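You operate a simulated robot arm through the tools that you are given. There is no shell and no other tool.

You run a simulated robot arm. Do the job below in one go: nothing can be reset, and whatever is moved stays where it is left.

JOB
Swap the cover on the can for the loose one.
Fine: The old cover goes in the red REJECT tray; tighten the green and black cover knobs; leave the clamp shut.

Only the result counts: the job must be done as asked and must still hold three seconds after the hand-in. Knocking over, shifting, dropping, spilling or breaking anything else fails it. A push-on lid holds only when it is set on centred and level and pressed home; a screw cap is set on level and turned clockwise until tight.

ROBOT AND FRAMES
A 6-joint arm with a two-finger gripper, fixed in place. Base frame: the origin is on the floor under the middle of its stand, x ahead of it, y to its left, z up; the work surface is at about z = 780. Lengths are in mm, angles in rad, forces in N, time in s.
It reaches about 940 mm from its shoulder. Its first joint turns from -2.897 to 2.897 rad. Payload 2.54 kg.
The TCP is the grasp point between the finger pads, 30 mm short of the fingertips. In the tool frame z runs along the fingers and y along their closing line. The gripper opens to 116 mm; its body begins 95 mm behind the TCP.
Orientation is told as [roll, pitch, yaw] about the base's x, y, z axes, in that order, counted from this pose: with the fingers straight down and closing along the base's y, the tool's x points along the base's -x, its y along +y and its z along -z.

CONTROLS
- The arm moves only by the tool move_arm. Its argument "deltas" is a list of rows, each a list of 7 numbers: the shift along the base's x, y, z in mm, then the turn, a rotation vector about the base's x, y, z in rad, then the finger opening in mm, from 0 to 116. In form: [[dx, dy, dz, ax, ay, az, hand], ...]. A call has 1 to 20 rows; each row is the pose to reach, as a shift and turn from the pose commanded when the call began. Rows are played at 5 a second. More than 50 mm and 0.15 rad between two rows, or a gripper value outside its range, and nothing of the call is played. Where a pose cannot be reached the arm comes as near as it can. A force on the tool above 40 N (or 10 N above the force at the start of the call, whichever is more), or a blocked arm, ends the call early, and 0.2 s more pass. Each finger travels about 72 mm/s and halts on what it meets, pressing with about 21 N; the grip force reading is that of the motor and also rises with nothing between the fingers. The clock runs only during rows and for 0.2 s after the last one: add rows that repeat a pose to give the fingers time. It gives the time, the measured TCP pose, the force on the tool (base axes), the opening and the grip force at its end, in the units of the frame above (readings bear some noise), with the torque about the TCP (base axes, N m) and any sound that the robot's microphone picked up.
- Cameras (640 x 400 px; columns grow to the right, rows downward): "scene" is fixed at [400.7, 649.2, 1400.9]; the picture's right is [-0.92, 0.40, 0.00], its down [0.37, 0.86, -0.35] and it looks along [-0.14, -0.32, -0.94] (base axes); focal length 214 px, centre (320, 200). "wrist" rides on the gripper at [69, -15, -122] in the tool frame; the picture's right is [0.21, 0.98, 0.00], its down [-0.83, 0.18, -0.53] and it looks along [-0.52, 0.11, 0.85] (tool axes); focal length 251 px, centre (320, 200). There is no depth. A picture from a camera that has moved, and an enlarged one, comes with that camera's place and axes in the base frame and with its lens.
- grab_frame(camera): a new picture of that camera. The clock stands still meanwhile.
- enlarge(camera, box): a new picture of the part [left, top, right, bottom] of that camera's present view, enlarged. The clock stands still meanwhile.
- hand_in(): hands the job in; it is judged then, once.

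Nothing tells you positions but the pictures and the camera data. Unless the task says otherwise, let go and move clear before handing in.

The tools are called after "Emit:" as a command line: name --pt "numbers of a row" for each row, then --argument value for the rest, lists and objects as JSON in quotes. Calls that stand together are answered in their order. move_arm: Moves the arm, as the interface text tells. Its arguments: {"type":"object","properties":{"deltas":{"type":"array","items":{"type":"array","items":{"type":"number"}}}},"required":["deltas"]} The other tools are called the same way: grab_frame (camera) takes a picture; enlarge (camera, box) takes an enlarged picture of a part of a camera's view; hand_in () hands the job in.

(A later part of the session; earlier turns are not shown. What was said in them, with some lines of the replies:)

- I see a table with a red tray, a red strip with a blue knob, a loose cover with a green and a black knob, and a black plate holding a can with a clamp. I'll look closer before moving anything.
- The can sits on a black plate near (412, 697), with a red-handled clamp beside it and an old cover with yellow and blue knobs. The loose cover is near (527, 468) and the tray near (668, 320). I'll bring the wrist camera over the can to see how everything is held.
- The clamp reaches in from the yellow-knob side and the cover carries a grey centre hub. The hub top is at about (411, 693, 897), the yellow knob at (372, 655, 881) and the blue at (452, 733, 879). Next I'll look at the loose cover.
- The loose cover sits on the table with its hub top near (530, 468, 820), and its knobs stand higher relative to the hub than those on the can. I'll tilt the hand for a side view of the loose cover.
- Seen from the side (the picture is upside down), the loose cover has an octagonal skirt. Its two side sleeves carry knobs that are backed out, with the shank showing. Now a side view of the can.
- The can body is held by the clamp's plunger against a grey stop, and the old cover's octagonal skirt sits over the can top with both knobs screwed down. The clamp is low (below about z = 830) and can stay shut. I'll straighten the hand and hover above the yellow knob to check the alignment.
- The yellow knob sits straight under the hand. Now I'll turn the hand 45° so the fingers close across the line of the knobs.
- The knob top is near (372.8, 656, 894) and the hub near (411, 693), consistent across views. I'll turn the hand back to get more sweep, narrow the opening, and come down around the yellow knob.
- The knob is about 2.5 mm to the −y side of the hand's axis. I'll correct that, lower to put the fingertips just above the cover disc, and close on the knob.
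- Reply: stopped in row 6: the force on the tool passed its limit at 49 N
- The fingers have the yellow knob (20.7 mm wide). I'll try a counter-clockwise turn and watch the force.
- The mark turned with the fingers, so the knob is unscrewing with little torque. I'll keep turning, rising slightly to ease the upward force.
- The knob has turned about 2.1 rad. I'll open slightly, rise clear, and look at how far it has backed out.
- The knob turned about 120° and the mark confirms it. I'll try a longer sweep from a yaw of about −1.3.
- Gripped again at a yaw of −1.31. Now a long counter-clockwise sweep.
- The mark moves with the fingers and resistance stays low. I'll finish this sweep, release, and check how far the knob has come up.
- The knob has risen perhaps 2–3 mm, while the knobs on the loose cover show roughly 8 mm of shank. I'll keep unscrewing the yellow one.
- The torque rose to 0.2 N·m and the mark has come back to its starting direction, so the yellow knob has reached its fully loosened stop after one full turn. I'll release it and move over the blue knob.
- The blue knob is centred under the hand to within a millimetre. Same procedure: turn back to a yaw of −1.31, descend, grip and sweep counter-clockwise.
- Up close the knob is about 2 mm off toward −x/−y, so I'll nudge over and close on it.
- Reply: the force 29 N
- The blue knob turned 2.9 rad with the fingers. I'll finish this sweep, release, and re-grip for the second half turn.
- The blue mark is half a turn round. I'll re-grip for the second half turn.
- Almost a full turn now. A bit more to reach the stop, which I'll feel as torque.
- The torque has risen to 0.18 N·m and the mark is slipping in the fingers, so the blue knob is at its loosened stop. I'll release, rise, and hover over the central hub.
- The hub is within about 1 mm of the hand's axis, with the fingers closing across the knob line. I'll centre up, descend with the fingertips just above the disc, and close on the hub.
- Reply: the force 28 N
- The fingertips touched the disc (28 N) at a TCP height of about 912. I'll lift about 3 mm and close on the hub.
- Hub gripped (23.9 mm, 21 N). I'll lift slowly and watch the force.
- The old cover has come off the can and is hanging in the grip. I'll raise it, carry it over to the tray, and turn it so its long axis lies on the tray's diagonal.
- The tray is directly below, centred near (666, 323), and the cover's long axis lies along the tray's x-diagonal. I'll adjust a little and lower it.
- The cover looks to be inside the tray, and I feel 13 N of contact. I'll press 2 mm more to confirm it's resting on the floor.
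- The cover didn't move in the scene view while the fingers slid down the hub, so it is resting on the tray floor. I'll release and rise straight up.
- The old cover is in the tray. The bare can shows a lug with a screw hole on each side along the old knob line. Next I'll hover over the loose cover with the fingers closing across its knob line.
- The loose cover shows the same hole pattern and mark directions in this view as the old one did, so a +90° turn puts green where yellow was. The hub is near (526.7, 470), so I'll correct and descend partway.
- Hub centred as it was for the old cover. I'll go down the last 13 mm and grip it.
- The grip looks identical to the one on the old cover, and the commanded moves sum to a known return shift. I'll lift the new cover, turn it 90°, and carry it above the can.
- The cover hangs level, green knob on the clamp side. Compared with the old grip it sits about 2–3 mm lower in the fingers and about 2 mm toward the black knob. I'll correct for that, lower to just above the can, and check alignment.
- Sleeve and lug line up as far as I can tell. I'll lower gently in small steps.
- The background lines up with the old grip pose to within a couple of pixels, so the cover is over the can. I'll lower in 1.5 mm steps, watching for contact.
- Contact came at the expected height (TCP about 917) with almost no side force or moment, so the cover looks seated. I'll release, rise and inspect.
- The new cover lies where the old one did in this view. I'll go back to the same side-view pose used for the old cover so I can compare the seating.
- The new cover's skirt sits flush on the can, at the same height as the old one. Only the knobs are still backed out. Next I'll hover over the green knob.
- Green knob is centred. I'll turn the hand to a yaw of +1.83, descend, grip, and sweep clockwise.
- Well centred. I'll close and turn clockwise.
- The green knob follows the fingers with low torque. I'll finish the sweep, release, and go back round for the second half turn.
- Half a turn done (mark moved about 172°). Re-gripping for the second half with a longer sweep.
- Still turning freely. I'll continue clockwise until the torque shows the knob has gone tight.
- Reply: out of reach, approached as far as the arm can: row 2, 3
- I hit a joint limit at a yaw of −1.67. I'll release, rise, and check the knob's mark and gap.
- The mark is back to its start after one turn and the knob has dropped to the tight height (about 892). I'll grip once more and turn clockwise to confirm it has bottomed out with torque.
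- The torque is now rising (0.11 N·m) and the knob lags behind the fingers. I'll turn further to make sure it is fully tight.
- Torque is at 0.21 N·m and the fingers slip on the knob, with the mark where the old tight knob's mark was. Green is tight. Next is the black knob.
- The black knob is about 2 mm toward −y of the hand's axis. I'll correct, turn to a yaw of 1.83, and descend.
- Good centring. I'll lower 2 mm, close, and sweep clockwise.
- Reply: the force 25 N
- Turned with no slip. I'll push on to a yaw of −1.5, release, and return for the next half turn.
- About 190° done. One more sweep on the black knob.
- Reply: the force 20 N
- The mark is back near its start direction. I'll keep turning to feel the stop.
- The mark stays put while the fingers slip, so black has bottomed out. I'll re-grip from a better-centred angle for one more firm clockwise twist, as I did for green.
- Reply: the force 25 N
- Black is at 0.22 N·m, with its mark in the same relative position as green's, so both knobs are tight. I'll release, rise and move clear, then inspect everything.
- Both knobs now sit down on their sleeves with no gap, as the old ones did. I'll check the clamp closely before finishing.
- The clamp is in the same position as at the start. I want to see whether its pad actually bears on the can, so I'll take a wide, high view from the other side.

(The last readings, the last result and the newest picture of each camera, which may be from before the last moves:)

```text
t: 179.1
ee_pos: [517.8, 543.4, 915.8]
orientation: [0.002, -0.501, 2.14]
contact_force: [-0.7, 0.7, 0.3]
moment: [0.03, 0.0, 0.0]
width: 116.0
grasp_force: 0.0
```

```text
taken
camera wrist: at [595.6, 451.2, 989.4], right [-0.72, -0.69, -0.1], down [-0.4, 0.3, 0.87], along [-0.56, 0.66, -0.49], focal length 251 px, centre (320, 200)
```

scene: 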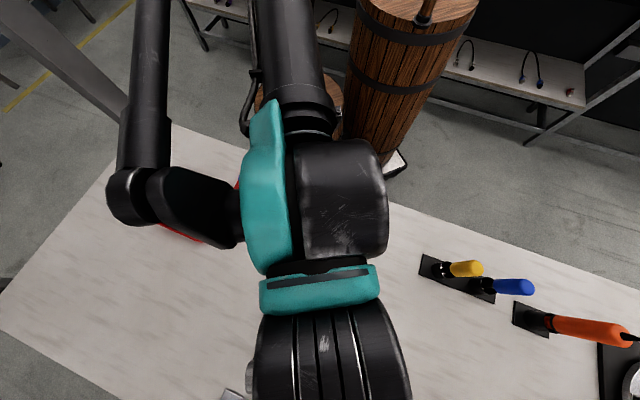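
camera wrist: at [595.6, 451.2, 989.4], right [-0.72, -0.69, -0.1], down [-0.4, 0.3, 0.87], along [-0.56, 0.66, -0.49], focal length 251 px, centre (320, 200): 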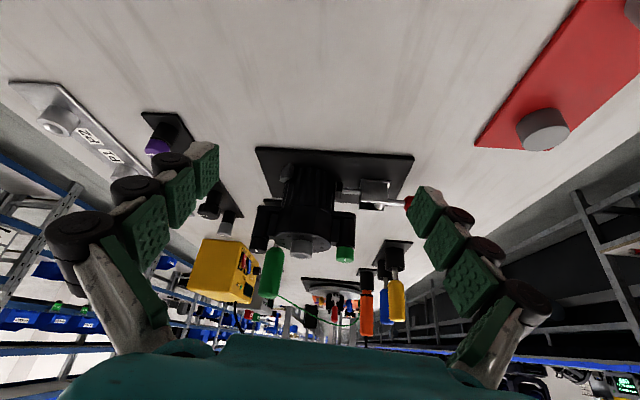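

Emit:
enlarge --camera "wrist" --box '[240, 140, 420, 270]'

Emit:
enlarge --camera "wrist" --box '[320, 165, 400, 220]'

Emit:
enlarge --camera "scene" --box '[140, 150, 380, 340]'

```text
3.08 times, centred on (330, 205) of wrist
camera zoom: at [595.6, 451.2, 989.4], right [-0.72, -0.69, -0.1], down [-0.4, 0.3, 0.87], along [-0.56, 0.66, -0.49], focal length 774 px, centre (289, 185)
```

zoom: 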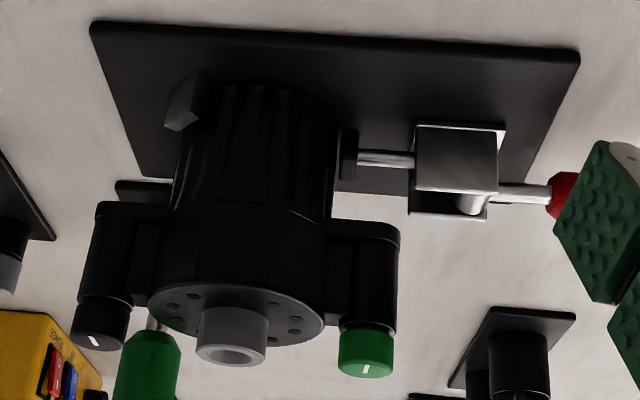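

```text
7.27 times, centred on (360, 192) of wrist
camera zoom: at [595.6, 451.2, 989.4], right [-0.72, -0.69, -0.1], down [-0.4, 0.3, 0.87], along [-0.56, 0.66, -0.49], focal length 1829 px, centre (29, 254)
```

zoom: 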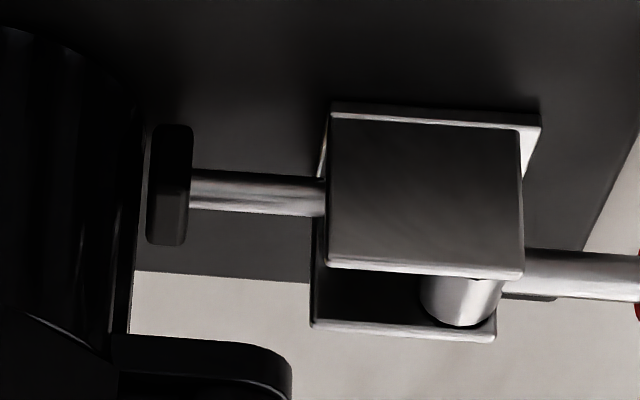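

```text
2.11 times, centred on (260, 245) of scene
camera zoom: at [400.7, 649.2, 1400.9], right [-0.92, 0.4, 0.0], down [0.37, 0.86, -0.35], along [-0.14, -0.32, -0.94], focal length 452 px, centre (446, 105)
```

zoom: 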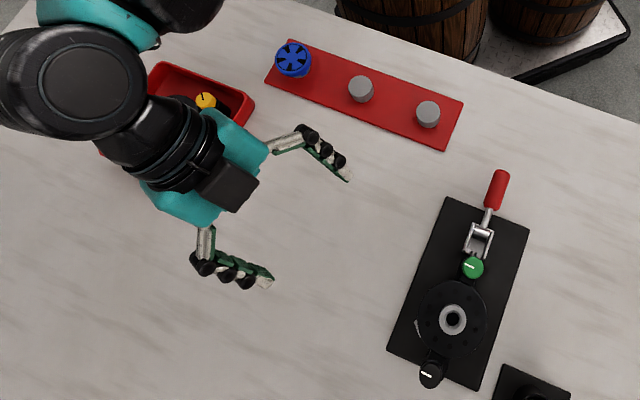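

The clamp pad sits right up against the can with the lever in line, unchanged from the start, so it is shut. The cover is level and both knobs are down. I'll raise the arm clear and take a last look at the whole scene.

Emit:
move_arm --pt "0 0 30 -0.105 -0.067 0 116" --pt "0 0 65 -0.21 -0.135 0 116" --pt "0 0 100 -0.316 -0.202 0 116" --pt "-10 -10 140 -0.421 -0.27 0 116" --pt "-40 -35 170 -0.421 -0.27 0 116" --pt "-75 -65 190 -0.421 -0.27 0 116" --pt "-110 -95 200 -0.421 -0.27 0 116" --pt "-145 -125 210 -0.421 -0.27 0 116" --pt "-175 -155 220 -0.421 -0.27 0 116" --pt "-175 -155 220 -0.421 -0.27 0 116"

Emit:
grab_frame --camera "scene"

Emit:
enlarge --camera "scene" --box '[140, 150, 380, 340]'

Emit:
enlarge --camera "scene" --box '[290, 225, 370, 340]'

```text
refused: row 6 steps farther than a row can; nothing moved
```

```text
taken
```

scene: 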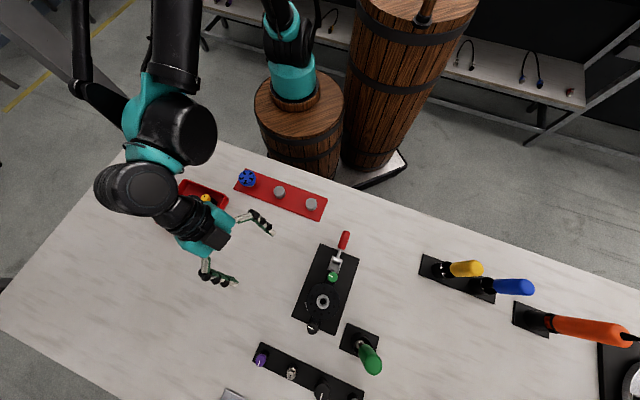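

```text
2.11 times, centred on (260, 245) of scene
camera zoom: at [400.7, 649.2, 1400.9], right [-0.92, 0.4, 0.0], down [0.37, 0.86, -0.35], along [-0.14, -0.32, -0.94], focal length 452 px, centre (446, 105)
```

zoom: 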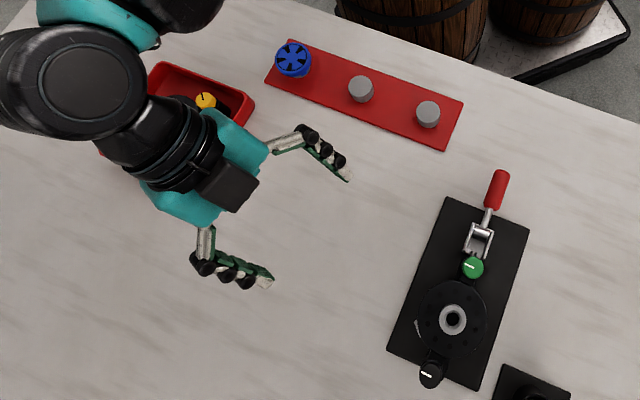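

```text
3.48 times, centred on (330, 282) of scene
camera zoom: at [400.7, 649.2, 1400.9], right [-0.92, 0.4, 0.0], down [0.37, 0.86, -0.35], along [-0.14, -0.32, -0.94], focal length 746 px, centre (285, -87)
```

zoom: 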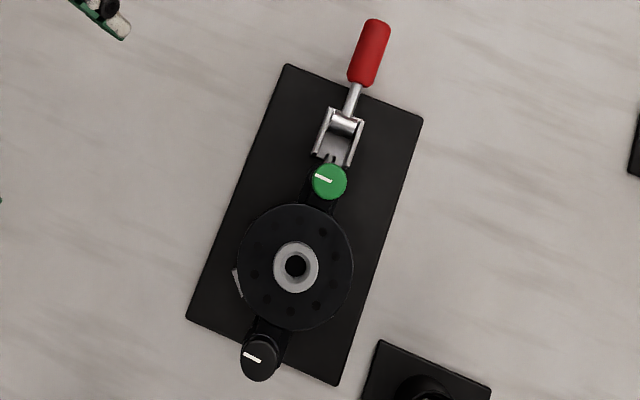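

The move was refused for too large a step. I'll retry with smaller ones.

Emit:
move_arm --pt "0 0 25 -0.105 -0.067 0 116" --pt "0 0 55 -0.21 -0.135 0 116" --pt "0 0 85 -0.316 -0.202 0 116" --pt "-5 -5 115 -0.421 -0.27 0 116" --pt "-25 -22 135 -0.421 -0.27 0 116" --pt "-50 -44 150 -0.421 -0.27 0 116" --pt "-75 -66 165 -0.421 -0.27 0 116" --pt "-100 -88 180 -0.421 -0.27 0 116" --pt "-125 -110 190 -0.421 -0.27 0 116" --pt "-150 -130 200 -0.421 -0.27 0 116" --pt "-175 -150 205 -0.421 -0.27 0 116" --pt "-175 -150 205 -0.421 -0.27 0 116"

Emit:
grab_frame --camera "scene"

Emit:
grab_frame --camera "wrist"

```text
t: 181.7
ee_pos: [342.9, 391.9, 1121.1]
orientation: [0.004, 0.001, 2.14]
contact_force: [0.1, -0.2, 0.1]
moment: [0.01, -0.01, 0.01]
width: 116.1
grasp_force: 0.0
```

```text
taken
```

scene: 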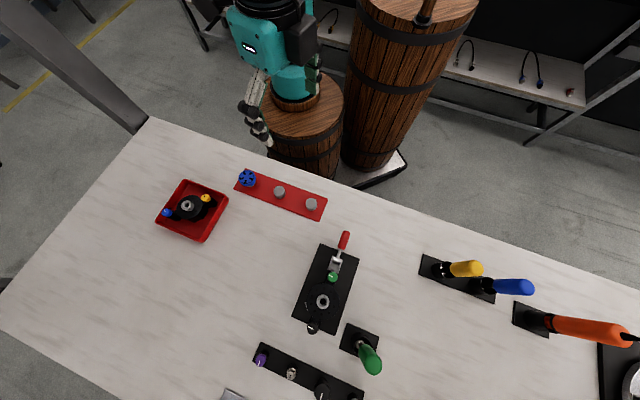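

```text
taken
camera wrist: at [392.6, 342.2, 1243.4], right [-0.71, -0.71, 0.0], down [-0.6, 0.6, 0.54], along [-0.38, 0.38, -0.84], focal length 251 px, centre (320, 200)
```

wrist: 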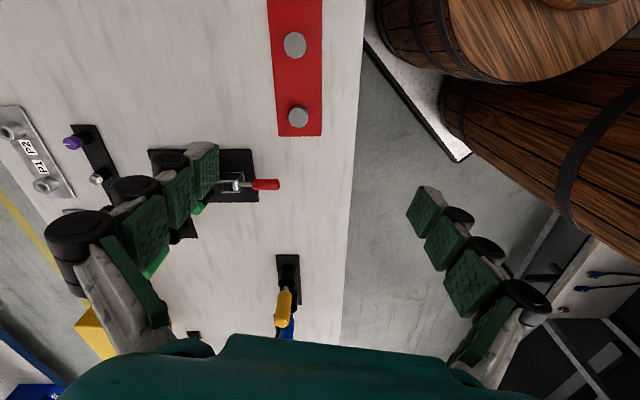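

The old cover is in the red tray. The green-and-black cover is seated on the can with both knobs tight, the clamp is shut, and nothing else appears to have moved. The arm is clear, so I'm handing in.

Emit:
hand_in

```text
The job is handed in.
```

I swapped the covers and handed the job in. I don't have the judge's result.

- **Old cover:** it came off after one full counter-clockwise turn on the yellow and blue knobs. It is resting on the floor of the red REJECT tray.
- **New cover:** it sits on the can at the same height as the old one, with green where yellow was and black where blue was.
- **Knobs:** I turned green and black clockwise one full turn each. Both then reached their stop at about 0.2 N·m, where the fingers slipped on them. They sit down on their sleeves with no gap.
- **Clamp:** I never touched it, and it looks the same as at the start. In a close view there may be a gap of about 1 mm between its pad and the can. I took it as shut because the gap matched the first view and the can did not appear to move while I worked on it.

Nothing else looked moved in the last picture, and the arm was clear of the table when I handed in.
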